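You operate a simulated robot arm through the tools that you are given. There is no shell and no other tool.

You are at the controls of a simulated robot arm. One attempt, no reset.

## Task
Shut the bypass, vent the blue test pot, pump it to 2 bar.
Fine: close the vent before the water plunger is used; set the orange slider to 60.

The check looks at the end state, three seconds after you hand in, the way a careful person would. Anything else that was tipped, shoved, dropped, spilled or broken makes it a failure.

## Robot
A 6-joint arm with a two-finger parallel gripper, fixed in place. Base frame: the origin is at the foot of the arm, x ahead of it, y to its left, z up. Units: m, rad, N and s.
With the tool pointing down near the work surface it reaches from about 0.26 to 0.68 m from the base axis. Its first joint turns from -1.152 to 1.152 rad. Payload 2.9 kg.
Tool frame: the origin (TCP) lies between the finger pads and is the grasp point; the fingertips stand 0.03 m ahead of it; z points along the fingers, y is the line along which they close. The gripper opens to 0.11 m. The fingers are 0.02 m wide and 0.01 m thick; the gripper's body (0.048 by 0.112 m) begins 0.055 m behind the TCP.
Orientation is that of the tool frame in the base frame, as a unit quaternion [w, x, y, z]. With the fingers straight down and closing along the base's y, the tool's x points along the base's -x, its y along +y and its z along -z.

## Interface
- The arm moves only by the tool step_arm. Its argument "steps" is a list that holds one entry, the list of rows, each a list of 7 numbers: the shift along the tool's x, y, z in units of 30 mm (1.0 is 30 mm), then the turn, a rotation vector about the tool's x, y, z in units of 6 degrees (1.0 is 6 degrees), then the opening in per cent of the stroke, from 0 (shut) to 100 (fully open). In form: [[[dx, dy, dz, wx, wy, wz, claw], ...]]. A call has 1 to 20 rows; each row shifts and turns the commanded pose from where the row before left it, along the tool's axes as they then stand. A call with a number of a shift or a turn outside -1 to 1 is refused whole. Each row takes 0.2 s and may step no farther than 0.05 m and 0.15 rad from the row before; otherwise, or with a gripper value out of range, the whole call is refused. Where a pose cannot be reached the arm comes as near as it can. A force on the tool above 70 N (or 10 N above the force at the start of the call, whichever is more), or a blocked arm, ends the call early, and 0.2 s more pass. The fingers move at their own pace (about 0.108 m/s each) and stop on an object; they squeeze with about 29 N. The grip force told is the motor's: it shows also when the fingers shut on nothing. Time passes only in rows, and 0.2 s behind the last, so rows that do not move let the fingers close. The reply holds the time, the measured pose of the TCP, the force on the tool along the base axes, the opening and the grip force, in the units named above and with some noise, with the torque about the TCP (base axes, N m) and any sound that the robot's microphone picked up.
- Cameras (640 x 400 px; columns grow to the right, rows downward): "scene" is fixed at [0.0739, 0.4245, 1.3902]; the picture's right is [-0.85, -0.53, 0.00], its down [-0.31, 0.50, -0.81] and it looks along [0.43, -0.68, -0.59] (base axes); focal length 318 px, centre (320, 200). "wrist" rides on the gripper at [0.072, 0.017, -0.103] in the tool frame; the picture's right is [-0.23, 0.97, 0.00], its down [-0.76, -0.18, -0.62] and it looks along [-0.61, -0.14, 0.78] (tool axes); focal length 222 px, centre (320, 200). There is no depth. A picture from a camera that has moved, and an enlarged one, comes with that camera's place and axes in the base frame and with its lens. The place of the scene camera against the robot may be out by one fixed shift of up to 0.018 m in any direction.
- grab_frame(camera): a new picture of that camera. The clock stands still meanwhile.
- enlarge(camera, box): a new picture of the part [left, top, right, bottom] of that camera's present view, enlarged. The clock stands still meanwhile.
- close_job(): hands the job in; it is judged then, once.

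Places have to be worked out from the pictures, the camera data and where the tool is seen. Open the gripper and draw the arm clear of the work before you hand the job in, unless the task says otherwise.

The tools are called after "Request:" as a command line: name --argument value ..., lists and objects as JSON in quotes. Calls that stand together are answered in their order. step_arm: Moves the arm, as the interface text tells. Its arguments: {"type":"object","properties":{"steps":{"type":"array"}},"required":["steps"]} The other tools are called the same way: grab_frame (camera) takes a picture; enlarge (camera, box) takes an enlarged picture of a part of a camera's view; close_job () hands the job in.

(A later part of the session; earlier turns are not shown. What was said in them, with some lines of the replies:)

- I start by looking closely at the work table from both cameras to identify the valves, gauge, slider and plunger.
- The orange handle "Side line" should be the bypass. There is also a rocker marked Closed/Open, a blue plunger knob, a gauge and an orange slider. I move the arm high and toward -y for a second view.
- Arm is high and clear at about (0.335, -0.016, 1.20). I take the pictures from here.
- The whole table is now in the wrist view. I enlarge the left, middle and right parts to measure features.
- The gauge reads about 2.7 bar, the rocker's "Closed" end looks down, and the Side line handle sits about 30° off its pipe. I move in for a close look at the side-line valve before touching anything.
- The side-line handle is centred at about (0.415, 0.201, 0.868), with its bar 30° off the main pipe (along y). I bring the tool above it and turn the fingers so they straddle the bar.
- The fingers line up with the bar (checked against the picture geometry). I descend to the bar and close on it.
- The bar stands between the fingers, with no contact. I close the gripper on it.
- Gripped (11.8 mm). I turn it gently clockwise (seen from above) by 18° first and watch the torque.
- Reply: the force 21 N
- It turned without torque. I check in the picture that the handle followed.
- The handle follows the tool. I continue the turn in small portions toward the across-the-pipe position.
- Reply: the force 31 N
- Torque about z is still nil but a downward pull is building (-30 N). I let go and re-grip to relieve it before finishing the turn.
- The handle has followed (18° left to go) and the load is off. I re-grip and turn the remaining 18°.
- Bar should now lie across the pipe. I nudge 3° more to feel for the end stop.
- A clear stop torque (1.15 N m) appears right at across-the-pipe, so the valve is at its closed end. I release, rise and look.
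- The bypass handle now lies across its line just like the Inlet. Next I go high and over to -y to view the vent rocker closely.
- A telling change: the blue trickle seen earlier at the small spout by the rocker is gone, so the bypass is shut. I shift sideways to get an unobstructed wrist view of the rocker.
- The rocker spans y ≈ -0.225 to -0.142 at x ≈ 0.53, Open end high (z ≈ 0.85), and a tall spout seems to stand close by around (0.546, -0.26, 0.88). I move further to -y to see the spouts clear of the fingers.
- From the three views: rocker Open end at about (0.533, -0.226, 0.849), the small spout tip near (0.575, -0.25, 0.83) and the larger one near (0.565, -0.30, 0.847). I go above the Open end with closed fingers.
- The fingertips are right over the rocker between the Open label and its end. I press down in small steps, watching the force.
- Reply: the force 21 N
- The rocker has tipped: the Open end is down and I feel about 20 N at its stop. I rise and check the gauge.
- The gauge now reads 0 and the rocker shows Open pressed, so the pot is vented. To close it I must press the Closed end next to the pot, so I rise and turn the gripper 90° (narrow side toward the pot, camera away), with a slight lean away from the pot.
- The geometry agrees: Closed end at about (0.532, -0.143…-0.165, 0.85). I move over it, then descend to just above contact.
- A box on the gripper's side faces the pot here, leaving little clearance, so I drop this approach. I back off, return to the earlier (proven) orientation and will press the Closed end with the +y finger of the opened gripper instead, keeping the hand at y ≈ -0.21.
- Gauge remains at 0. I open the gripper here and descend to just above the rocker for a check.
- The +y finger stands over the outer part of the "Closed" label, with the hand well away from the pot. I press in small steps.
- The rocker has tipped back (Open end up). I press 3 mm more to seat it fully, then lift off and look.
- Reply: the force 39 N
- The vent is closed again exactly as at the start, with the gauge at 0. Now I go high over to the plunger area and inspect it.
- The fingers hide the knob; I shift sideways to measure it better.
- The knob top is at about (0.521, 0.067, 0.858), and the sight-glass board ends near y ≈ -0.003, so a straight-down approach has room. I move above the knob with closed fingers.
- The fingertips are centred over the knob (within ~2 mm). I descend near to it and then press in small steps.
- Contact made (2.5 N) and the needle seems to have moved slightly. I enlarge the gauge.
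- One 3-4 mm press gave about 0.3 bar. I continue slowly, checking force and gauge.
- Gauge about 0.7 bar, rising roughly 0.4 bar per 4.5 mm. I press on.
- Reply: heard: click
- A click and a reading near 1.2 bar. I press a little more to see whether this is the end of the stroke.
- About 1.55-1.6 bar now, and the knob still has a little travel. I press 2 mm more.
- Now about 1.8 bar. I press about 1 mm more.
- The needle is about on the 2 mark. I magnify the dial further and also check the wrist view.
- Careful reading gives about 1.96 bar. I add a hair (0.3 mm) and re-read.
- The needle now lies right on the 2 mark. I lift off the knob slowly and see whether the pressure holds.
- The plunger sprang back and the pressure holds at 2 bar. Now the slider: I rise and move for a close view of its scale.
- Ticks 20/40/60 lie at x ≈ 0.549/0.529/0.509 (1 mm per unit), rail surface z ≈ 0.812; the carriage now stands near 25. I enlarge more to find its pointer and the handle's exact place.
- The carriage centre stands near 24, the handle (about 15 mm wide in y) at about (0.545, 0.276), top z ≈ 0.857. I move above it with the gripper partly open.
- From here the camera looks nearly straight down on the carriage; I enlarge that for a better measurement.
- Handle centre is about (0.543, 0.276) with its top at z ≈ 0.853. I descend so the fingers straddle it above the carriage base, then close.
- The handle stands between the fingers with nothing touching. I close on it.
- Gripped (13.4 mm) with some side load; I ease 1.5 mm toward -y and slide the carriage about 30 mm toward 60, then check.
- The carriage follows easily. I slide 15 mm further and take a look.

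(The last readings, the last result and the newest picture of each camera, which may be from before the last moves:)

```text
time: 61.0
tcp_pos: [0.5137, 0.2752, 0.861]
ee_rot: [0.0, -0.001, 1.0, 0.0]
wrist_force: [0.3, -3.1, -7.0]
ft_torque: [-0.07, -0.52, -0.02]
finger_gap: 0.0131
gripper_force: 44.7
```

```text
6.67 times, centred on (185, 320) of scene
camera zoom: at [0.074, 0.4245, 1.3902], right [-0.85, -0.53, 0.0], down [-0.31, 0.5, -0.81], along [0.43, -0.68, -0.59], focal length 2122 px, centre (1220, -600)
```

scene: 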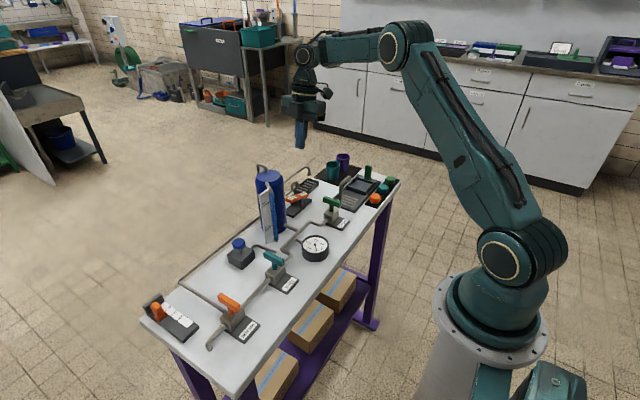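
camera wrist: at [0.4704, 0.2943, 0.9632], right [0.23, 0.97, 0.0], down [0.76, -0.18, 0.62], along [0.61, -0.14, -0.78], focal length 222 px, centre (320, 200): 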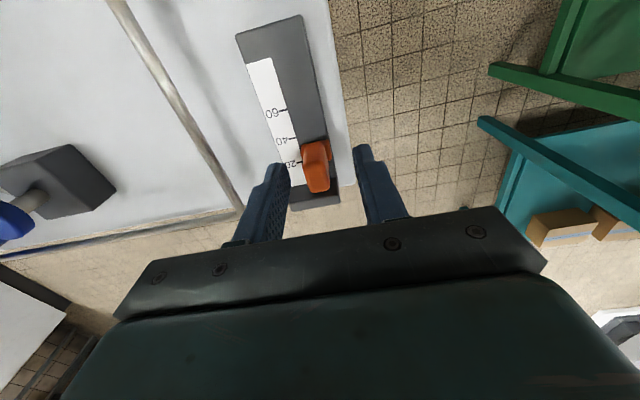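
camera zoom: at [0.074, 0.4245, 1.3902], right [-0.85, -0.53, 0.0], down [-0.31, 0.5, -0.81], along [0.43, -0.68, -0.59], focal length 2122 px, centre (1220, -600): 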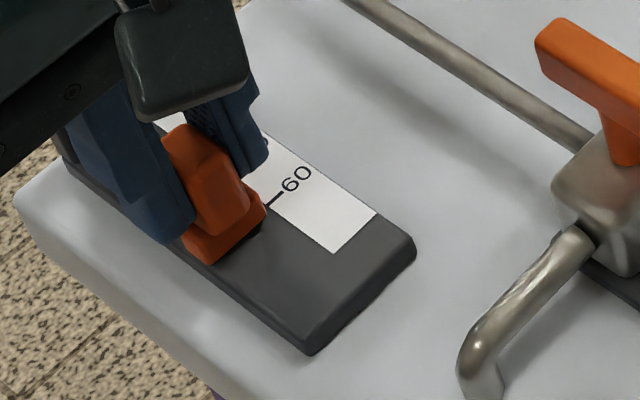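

The carriage front edge is at x ≈ 0.5065, so its centre is near 54.5-55. I slide about 5 mm more, then release and rise to measure properly.

Request:
step_arm --steps '[[[0.1, 0, 0, 0, 0, 0, 0], [0.07, 0, 0, 0, 0, 0, 0], [0, 0, 0, 0, 0, 0, 0]]]'

Request:
step_arm --steps '[[[0, 0, 0, 0, 0, 0, 40], [0, 0, 0, 0, 0, 0, 40], [0, 0, -0.5, 0, 0, 0, 40], [0, 0, -0.8, 0, 0, 0, 40], [0, 0, -0.8, 0, 0, 0, 40]]]'

Request:
grab_frame --camera "wrist"

Request:
enlarge --camera "wrist" --box '[260, 60, 350, 160]'

Request:
enlarge --camera "scene" --box '[150, 295, 210, 345]'

```text
time: 61.8
tcp_pos: [0.5092, 0.2752, 0.8603]
ee_rot: [0.0, 0.0, 1.0, 0.0]
wrist_force: [0.0, -0.5, -9.6]
ft_torque: [0.04, -0.49, -0.02]
finger_gap: 0.0131
gripper_force: 44.8
```

```text
time: 63.0
tcp_pos: [0.5085, 0.2743, 0.9243]
ee_rot: [0.0, 0.0, 1.0, 0.0]
wrist_force: [-0.4, 0.9, 0.0]
ft_torque: [-0.01, 0.01, 0.0]
finger_gap: 0.0444
gripper_force: 0.1
```

```text
taken
camera wrist: at [0.435, 0.2921, 1.0267], right [0.23, 0.97, 0.0], down [0.76, -0.18, 0.62], along [0.61, -0.14, -0.78], focal length 222 px, centre (320, 200)
```

wrist: 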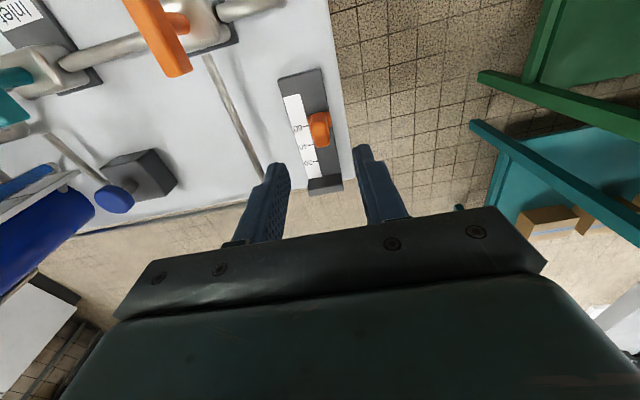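

```text
4.00 times, centred on (305, 110) of wrist
camera zoom: at [0.435, 0.2921, 1.0267], right [0.23, 0.97, 0.0], down [0.76, -0.18, 0.62], along [0.61, -0.14, -0.78], focal length 888 px, centre (380, 560)
```

zoom: 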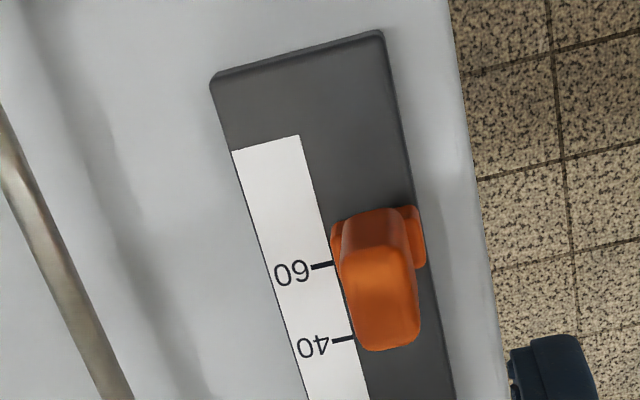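

```text
8.00 times, centred on (180, 320) of scene
camera zoom: at [0.0739, 0.4245, 1.3902], right [-0.85, -0.53, 0.0], down [-0.31, 0.5, -0.81], along [0.43, -0.68, -0.59], focal length 2546 px, centre (1440, -760)
```

zoom: 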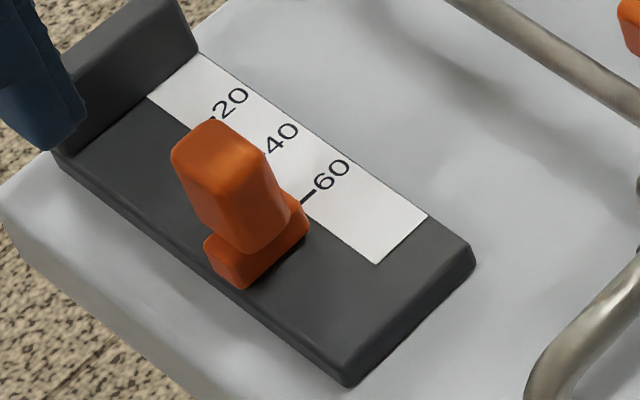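

Estimates put the carriage near 60 (59-61). For a parallax-free reading I open the gripper, turn it 90° and look along the tick lines with the camera at the 60 mark's x.

Request:
step_arm --steps '[[[0, 0, -1, 0, 0, 0, 100], [0, 0, 0, 0, 0, -1, 100], [0, 0, 0, 0, 0, -1, 100], [0, 0, 0, 0, 0, -1, 100], [0, 0, 0, 0, 0, -1, 100], [0, 0, 0, 0, 0, -1, 100], [0, 0, 0, 0, 0, -1, 100], [0, 0, 0, 0, 0, -1, 100], [0, 0, 0, 0, 0, -1, 100], [0, 0, 0, 0, 0, -1, 100], [0, 0, 0, 0, 0, -1, 100], [0, 0, 0, 0, 0, -1, 100], [0, 0, 0, 0, 0, -1, 100], [0, 0, 0, 0, 0, -1, 100], [0, 0, 0, 0, 0, -1, 100], [0, 0, 0, 0, 0, -1, 100], [0.77, -0.3, 0, 0, 0, 0, 100], [0.77, -0.3, 0, 0, 0, 0, 100]]]'

Request:
grab_frame --camera "wrist"

Request:
enlarge --camera "wrist" --box '[290, 100, 400, 210]'

```text
time: 66.8
tcp_pos: [0.5252, 0.2277, 0.9542]
ee_rot: [0.001, 0.708, -0.707, 0.001]
wrist_force: [0.5, 0.2, 0.1]
ft_torque: [-0.03, 0.01, 0.01]
finger_gap: 0.1101
gripper_force: 0.0
```

```text
taken
camera wrist: at [0.5091, 0.1563, 1.0562], right [-0.97, 0.23, 0.0], down [0.18, 0.76, 0.62], along [0.14, 0.61, -0.78], focal length 222 px, centre (320, 200)
```

wrist: 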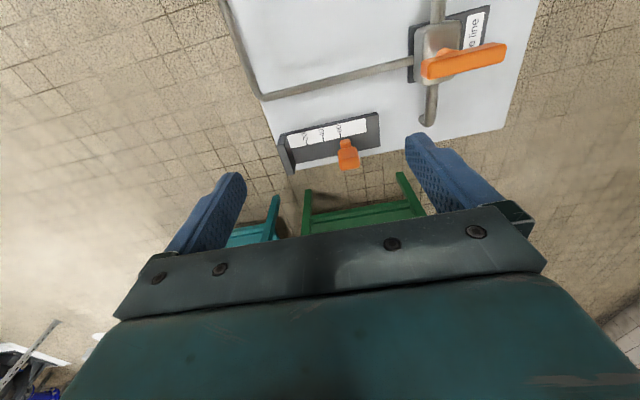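

```text
3.64 times, centred on (345, 155) of wrist
camera zoom: at [0.5091, 0.1563, 1.0562], right [-0.97, 0.23, 0.0], down [0.18, 0.76, 0.62], along [0.14, 0.61, -0.78], focal length 808 px, centre (229, 364)
```

zoom: 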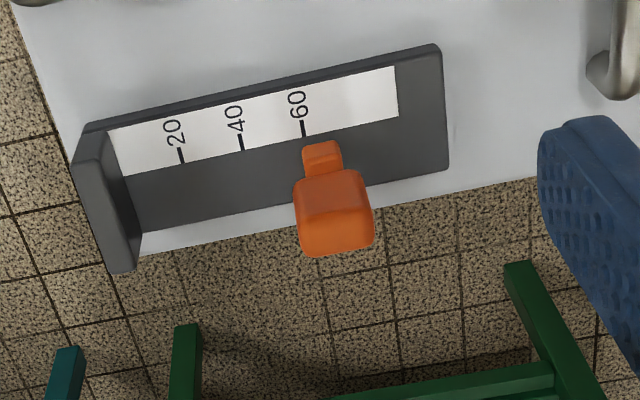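

This view is clear: the carriage foot looks narrower (about 12 mm) and sits slightly past the 60 tick. I zoom further to measure.

Request:
enlarge --camera "wrist" --box '[322, 115, 372, 165]'

Request:
enlarge --camera "wrist" --box '[330, 120, 360, 145]'

```text
8.00 times, centred on (347, 140) of wrist
camera zoom: at [0.5091, 0.1563, 1.0562], right [-0.97, 0.23, 0.0], down [0.18, 0.76, 0.62], along [0.14, 0.61, -0.78], focal length 1777 px, centre (104, 680)
```

zoom: 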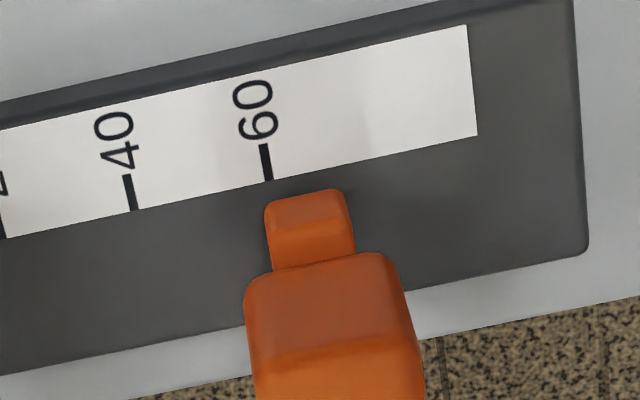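

```text
16.00 times, centred on (345, 132) of wrist
camera zoom: at [0.5091, 0.1563, 1.0562], right [-0.97, 0.23, 0.0], down [0.18, 0.76, 0.62], along [0.14, 0.61, -0.78], focal length 3554 px, centre (-80, 1280)
```

zoom: 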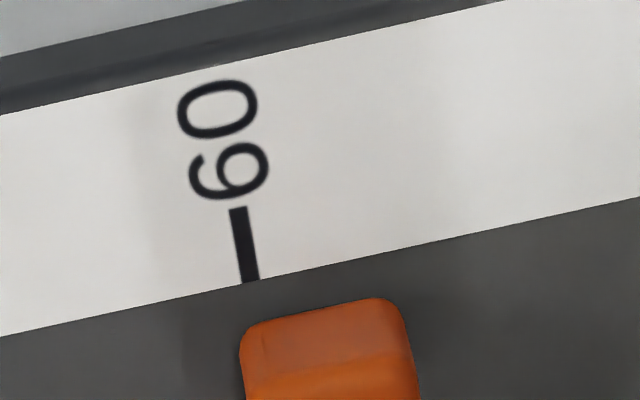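

With the 40 and 60 ticks as reference, the carriage's foot and handle are both centred about 4.7 mm past 60 (reading ≈ 64.7). I keep this orientation, take a fresh position reading, and prepare to re-grip the handle along x to correct it.

Request:
step_arm --steps '[[[0, 0, 0, 0, 0, 0, 40], [0, 0, 0, 0, 0, 0, 40]]]'

Request:
step_arm --steps '[[[0, 0, 0, 0, 0, 0, 40]]]'

```text
time: 67.4
tcp_pos: [0.5269, 0.227, 0.9533]
ee_rot: [0.001, -0.707, 0.707, 0.0]
wrist_force: [-0.5, 0.1, 0.9]
ft_torque: [-0.01, 0.01, 0.0]
finger_gap: 0.0439
gripper_force: 0.0
```

```text
time: 67.8
tcp_pos: [0.527, 0.2273, 0.9534]
ee_rot: [0.001, 0.708, -0.706, 0.0]
wrist_force: [-0.2, 0.3, 0.4]
ft_torque: [0.06, -0.02, -0.01]
finger_gap: 0.0444
gripper_force: 0.0
```

Position is about (0.527, 0.227, 0.953). I move over the handle and stop just above it for a check.

Request:
step_arm --steps '[[[-0.808, 0.36, 0, 0, 0, 0, 40], [-0.808, 0.36, 0, 0, 0, 0, 40], [0, 0, 0.8, 0, 0, 0, 40], [0, 0, 0.8, 0, 0, 0, 40]]]'

Request:
grab_frame --camera "wrist"

Request:
enlarge --camera "scene" --box '[140, 270, 230, 350]'

```text
time: 68.8
tcp_pos: [0.5045, 0.2769, 0.9066]
ee_rot: [0.0, 0.707, -0.707, -0.001]
wrist_force: [0.7, 0.3, -0.6]
ft_torque: [0.02, 0.03, 0.03]
finger_gap: 0.0441
gripper_force: 0.1
```

```text
taken
camera wrist: at [0.4865, 0.2054, 1.0086], right [-0.97, 0.23, 0.0], down [0.18, 0.76, 0.62], along [0.14, 0.61, -0.78], focal length 222 px, centre (320, 200)
```

wrist: 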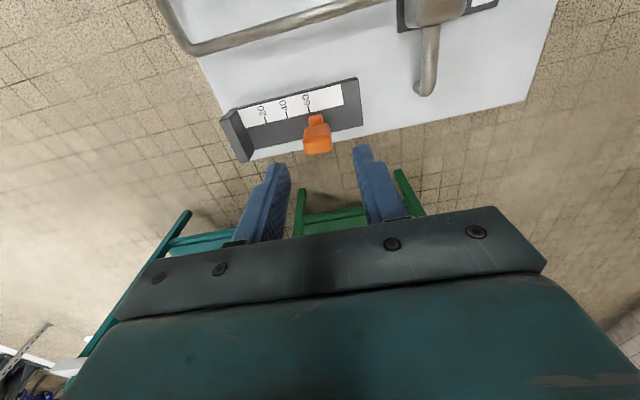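

```text
5.00 times, centred on (185, 310) of scene
camera zoom: at [0.0739, 0.4245, 1.3902], right [-0.85, -0.53, 0.0], down [-0.31, 0.5, -0.81], along [0.43, -0.68, -0.59], focal length 1591 px, centre (995, -350)
```

zoom: 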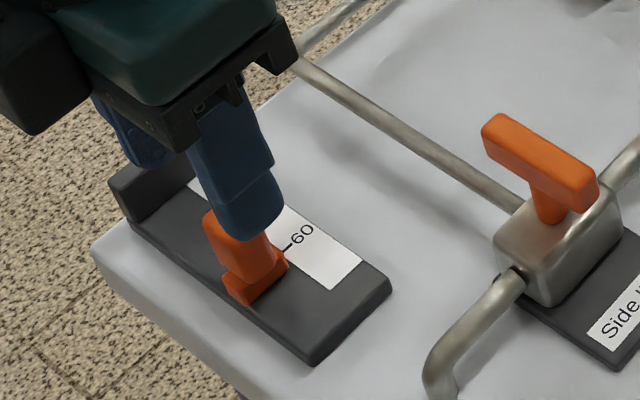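

The handle is centred between the open fingers. I descend and close along x.

Request:
step_arm --steps '[[[0, 0, 0.6, 0, 0, 0, 40], [0, 0, 0.6, 0, 0, 0, 40], [0, 0, 0.33, 0, 0, 0, 40]]]'

Request:
enlarge --camera "wrist" --box '[250, 80, 390, 190]'

```text
time: 69.6
tcp_pos: [0.5044, 0.276, 0.8586]
ee_rot: [0.001, 0.707, -0.707, 0.0]
wrist_force: [0.2, -1.0, -0.4]
ft_torque: [-0.04, -0.02, 0.01]
finger_gap: 0.0441
gripper_force: 0.1
```

```text
3.64 times, centred on (320, 135) of wrist
camera zoom: at [0.4868, 0.2054, 0.9621], right [-0.97, 0.23, 0.0], down [0.18, 0.76, 0.62], along [0.14, 0.61, -0.78], focal length 808 px, centre (320, 436)
```

zoom: 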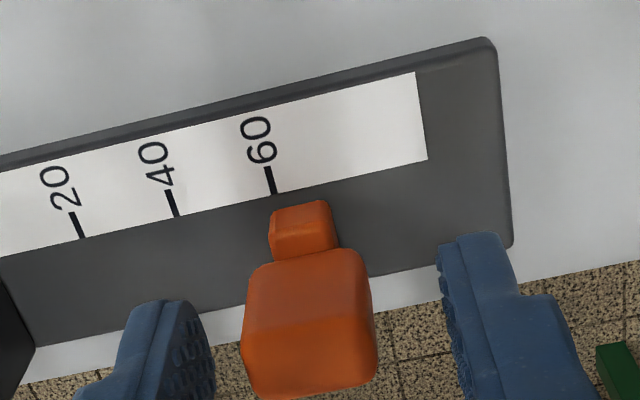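

Request:
step_arm --steps '[[[0, 0, 0, 0, 0, 0, 0], [0, 0, 0, 0, 0, 0, 0], [0, 0, 0, 0, 0, 0, 0]]]'

Request:
enlarge --camera "wrist" --box '[250, 80, 390, 190]'

```text
time: 70.4
tcp_pos: [0.5053, 0.2777, 0.859]
ee_rot: [0.0, 0.707, -0.707, 0.0]
wrist_force: [-0.5, -0.3, -3.8]
ft_torque: [0.12, -0.07, -0.01]
finger_gap: 0.021
gripper_force: 44.9
```

```text
3.64 times, centred on (320, 135) of wrist
camera zoom: at [0.4869, 0.2054, 0.9622], right [-0.97, 0.23, 0.0], down [0.18, 0.76, 0.62], along [0.14, 0.61, -0.78], focal length 808 px, centre (320, 436)
```

zoom: 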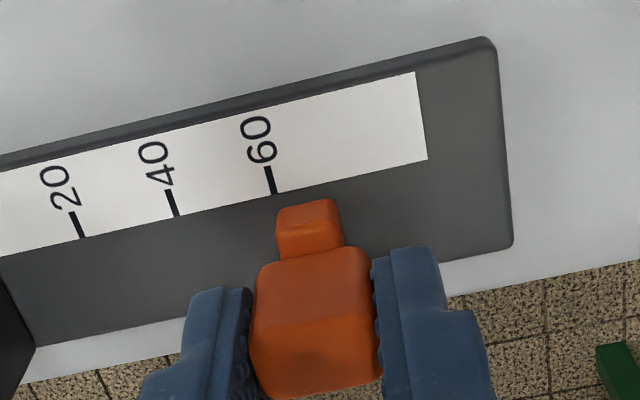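

Gripped at 21 mm (the carriage shifted about 1 mm). I zoom on foot and tick before correcting.

Request:
enlarge --camera "wrist" --box '[285, 105, 350, 160]'

```text
7.27 times, centred on (318, 132) of wrist
camera zoom: at [0.4869, 0.2054, 0.9622], right [-0.97, 0.23, 0.0], down [0.18, 0.76, 0.62], along [0.14, 0.61, -0.78], focal length 1615 px, centre (338, 691)
```

zoom: 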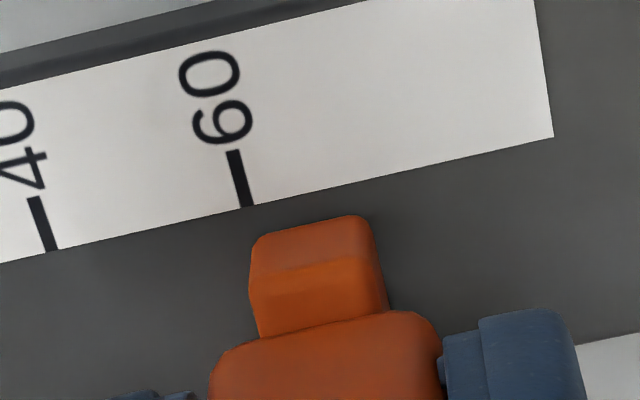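

The foot's centre is 5.3 mm beyond the 60 tick. I slide it back 5.3 mm and check while still holding.

Request:
step_arm --steps '[[[0, -0.09, 0, 0, 0, 0, 0], [0, -0.087, 0, 0, 0, 0, 0], [0, 0, 0, 0, 0, 0, 0]]]'

Request:
enlarge --camera "wrist" --box '[285, 105, 350, 160]'

```text
time: 71.2
tcp_pos: [0.5095, 0.277, 0.86]
ee_rot: [0.0, -0.707, 0.707, -0.001]
wrist_force: [-0.1, 1.9, -8.7]
ft_torque: [-0.13, -0.04, -0.01]
finger_gap: 0.021
gripper_force: 44.8
```

```text
7.27 times, centred on (318, 132) of wrist
camera zoom: at [0.4921, 0.2054, 0.9622], right [-0.97, 0.23, 0.0], down [0.18, 0.76, 0.62], along [0.14, 0.61, -0.78], focal length 1615 px, centre (338, 691)
```

zoom: 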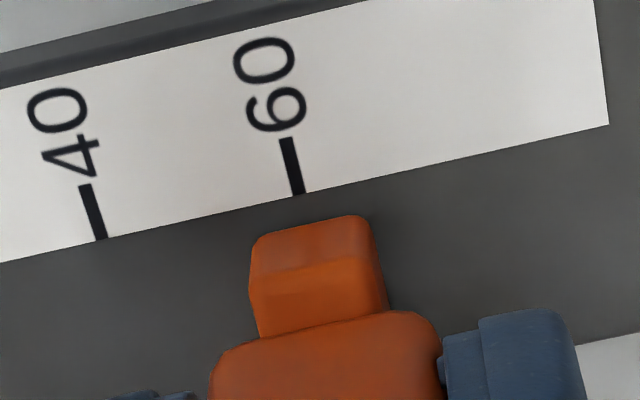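

Now the foot is centred on the 60 tick within about 0.3 mm. I release, rise and re-check.

Request:
step_arm --steps '[[[0, 0, 0, 0, 0, 0, 40], [0, 0, 0, 0, 0, 0, 40], [0, 0, 0, 0, 0, 0, 40], [0, 0, -0.5, 0, 0, 0, 40], [0, 0, -1, 0, 0, 0, 40]]]'

Request:
enlarge --camera "wrist" --box '[280, 80, 350, 150]'

Request:
enlarge --camera "scene" --box '[304, 234, 328, 256]'

```text
time: 72.4
tcp_pos: [0.5113, 0.2773, 0.904]
ee_rot: [0.0, 0.708, -0.707, 0.0]
wrist_force: [-0.5, -0.6, -0.2]
ft_torque: [-0.01, -0.01, -0.01]
finger_gap: 0.0441
gripper_force: 0.0
```

```text
5.71 times, centred on (315, 115) of wrist
camera zoom: at [0.4923, 0.2054, 1.0075], right [-0.97, 0.23, 0.0], down [0.18, 0.76, 0.62], along [0.14, 0.61, -0.78], focal length 1269 px, centre (349, 686)
```

zoom: 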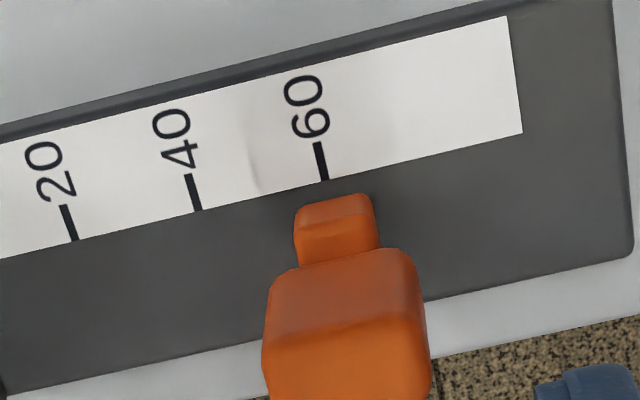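

```text
16.00 times, centred on (316, 245) of scene
camera zoom: at [0.0739, 0.4245, 1.3902], right [-0.85, -0.53, 0.0], down [-0.31, 0.5, -0.81], along [0.43, -0.68, -0.59], focal length 5092 px, centre (384, -520)
```

zoom: 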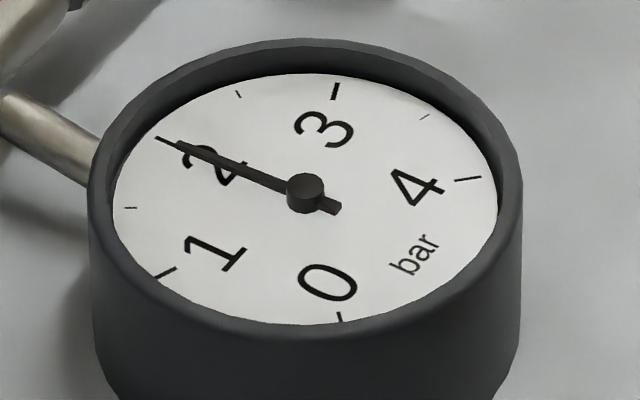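

The slider reads about 60.5 and the gauge stays on 2. I rise well clear, return to the neutral orientation and open the gripper.

Request:
step_arm --steps '[[[0, 0, -1, 0, 0, 0, 60], [0, 0, -1, 0, 0, 0, 100], [0, 0, -1, 0, 0, 0, 100], [0, 0, -1, 0, 0, 0, 100], [0, 0, -1, 0, 0, 0, 100], [0, 0, -1, 0, 0, 0, 100], [0, 0, -1, 0, 0, 0, 100], [0, 0, -1, 0, 0, 0, 100], [0, 0, -1, 0, 0, 0, 100]]]'

Request:
step_arm --steps '[[[0, 0, 0, 0, 0, 1, 100], [0, 0, 0, 0, 0, 1, 100], [0, 0, 0, 0, 0, 1, 100], [0, 0, 0, 0, 0, 1, 100], [0, 0, 0, 0, 0, 1, 100], [0, 0, 0, 0, 0, 1, 100], [0, 0, 0, 0, 0, 1, 100], [0, 0, 0, 0, 0, 1, 100], [0, 0, 0, 0, 0, 1, 100], [0, 0, 0, 0, 0, 1, 100], [0, 0, 0, 0, 0, 1, 100], [0, 0, 0, 0, 0, 1, 100], [0, 0, 0, 0, 0, 1, 100], [0, 0, 0, 0, 0, 1, 100], [0, 0, 0, 0, 0, 1, 100], [0.9, -0.6, 0, 0, 0, 0, 100], [0.9, -0.6, 0, 0, 0, 0, 100], [0.9, -0.6, 0, 0, 0, 0, 100], [0.9, -0.6, 0, 0, 0, 0, 100]]]'

Request:
grab_frame --camera "scene"

Request:
grab_frame --camera "wrist"

Request:
enlarge --camera "scene" --box '[130, 230, 290, 350]'

Request:
enlarge --camera "scene" --box '[240, 140, 410, 265]'

Request:
enlarge --camera "scene" --box '[304, 234, 328, 256]'

```text
time: 74.4
tcp_pos: [0.51, 0.2765, 1.1756]
ee_rot: [0.001, 0.707, -0.707, -0.001]
wrist_force: [0.2, -1.2, 0.4]
ft_torque: [0.02, 0.01, -0.02]
finger_gap: 0.1099
gripper_force: 0.1
```

```text
time: 78.4
tcp_pos: [0.4036, 0.2039, 1.1734]
ee_rot: [0.0, 0.001, 1.0, 0.0]
wrist_force: [-0.4, 0.3, -0.4]
ft_torque: [0.0, 0.02, 0.02]
finger_gap: 0.1101
gripper_force: 0.0
```

```text
taken
```

scene: 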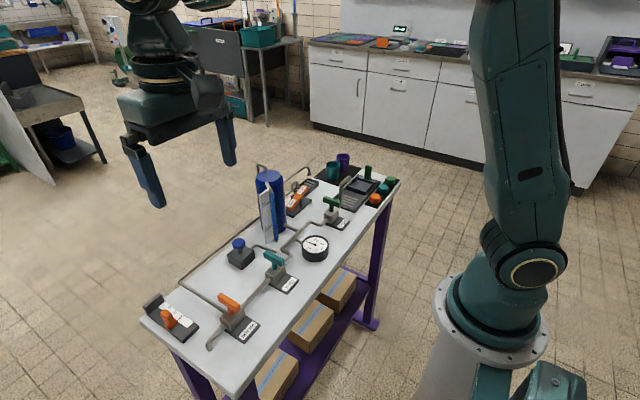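

```text
taken
camera wrist: at [0.3299, 0.2225, 1.2766], right [0.23, 0.97, 0.0], down [0.76, -0.18, 0.62], along [0.61, -0.14, -0.78], focal length 222 px, centre (320, 200)
```

wrist: 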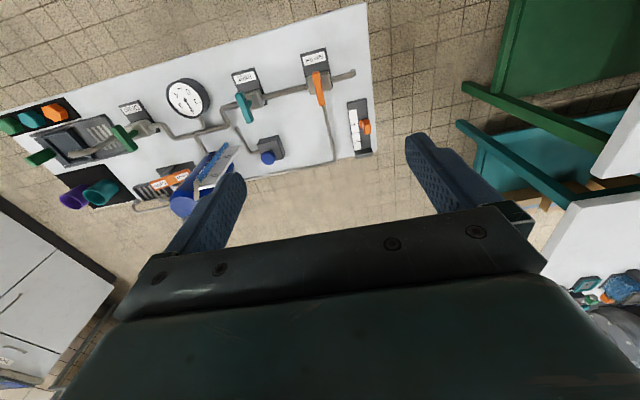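

```text
3.33 times, centred on (210, 290) of scene
camera zoom: at [0.0739, 0.4245, 1.3902], right [-0.85, -0.53, 0.0], down [-0.31, 0.5, -0.81], along [0.43, -0.68, -0.59], focal length 1061 px, centre (687, -100)
```

zoom: 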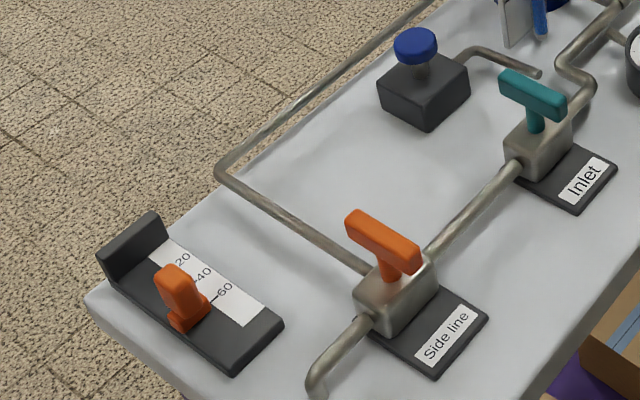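

```text
3.20 times, centred on (325, 202) of scene
camera zoom: at [0.0739, 0.4245, 1.3902], right [-0.85, -0.53, 0.0], down [-0.31, 0.5, -0.81], along [0.43, -0.68, -0.59], focal length 1018 px, centre (304, 192)
```

zoom: 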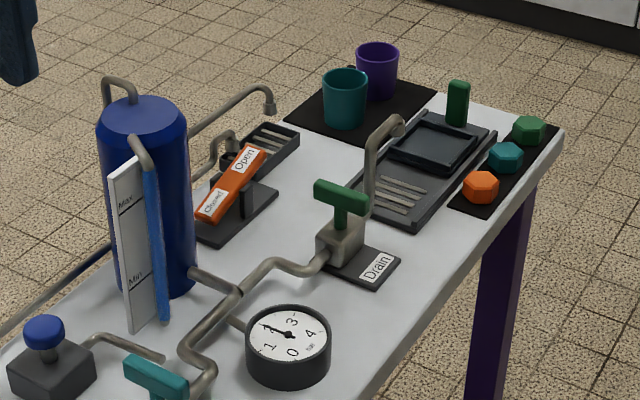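

```text
16.00 times, centred on (316, 245) of scene
camera zoom: at [0.0739, 0.4245, 1.3902], right [-0.85, -0.53, 0.0], down [-0.31, 0.5, -0.81], along [0.43, -0.68, -0.59], focal length 5092 px, centre (384, -520)
```

zoom: 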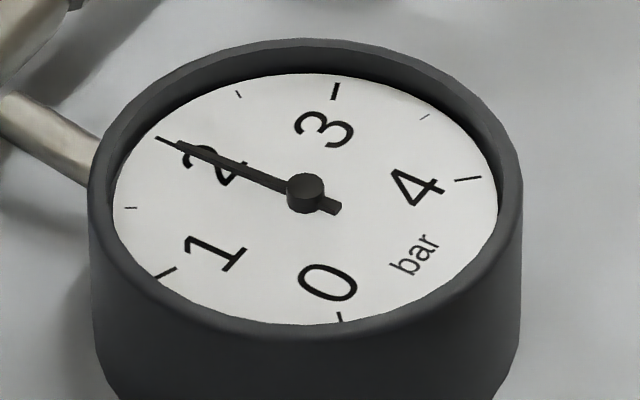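

The end state looks right:
- **Bypass:** the Side line handle lies across its pipe at its stop, and the trickle has ended.
- **Vent:** the pot was vented to 0, and the rocker is back on Closed.
- **Pressure:** the gauge has held at 2 bar since the single plunger press.
- **Slider:** the foot is on the 60 tick.

The arm is clear and the gripper open, so I hand in.

Request:
close_job

```text
The job is handed in.
```

I did all the steps and handed the job in. I haven't seen a result from the check.

| Item | State at hand-in |
|---|---|
| Bypass ("Side line" valve) | Turned to its stop, with the handle across the pipe. The trickle at the small spout stopped. |
| Vent | Opened until the gauge read 0, then pressed back to Closed before I touched the plunger. |
| Pressure | Pumped with one press of the plunger. The gauge read about 2 bar and held for the 25 s until hand-in. |
| Orange slider | About 60.5 by my last close measurement, with an error of about half a unit. |

No label says "bypass", so I took the "Side line" valve to be it. The spout stopping and the pressure holding both support that.

I saw nothing else tipped, shoved or spilled in the last pictures. The arm is clear of the table and the gripper is open.
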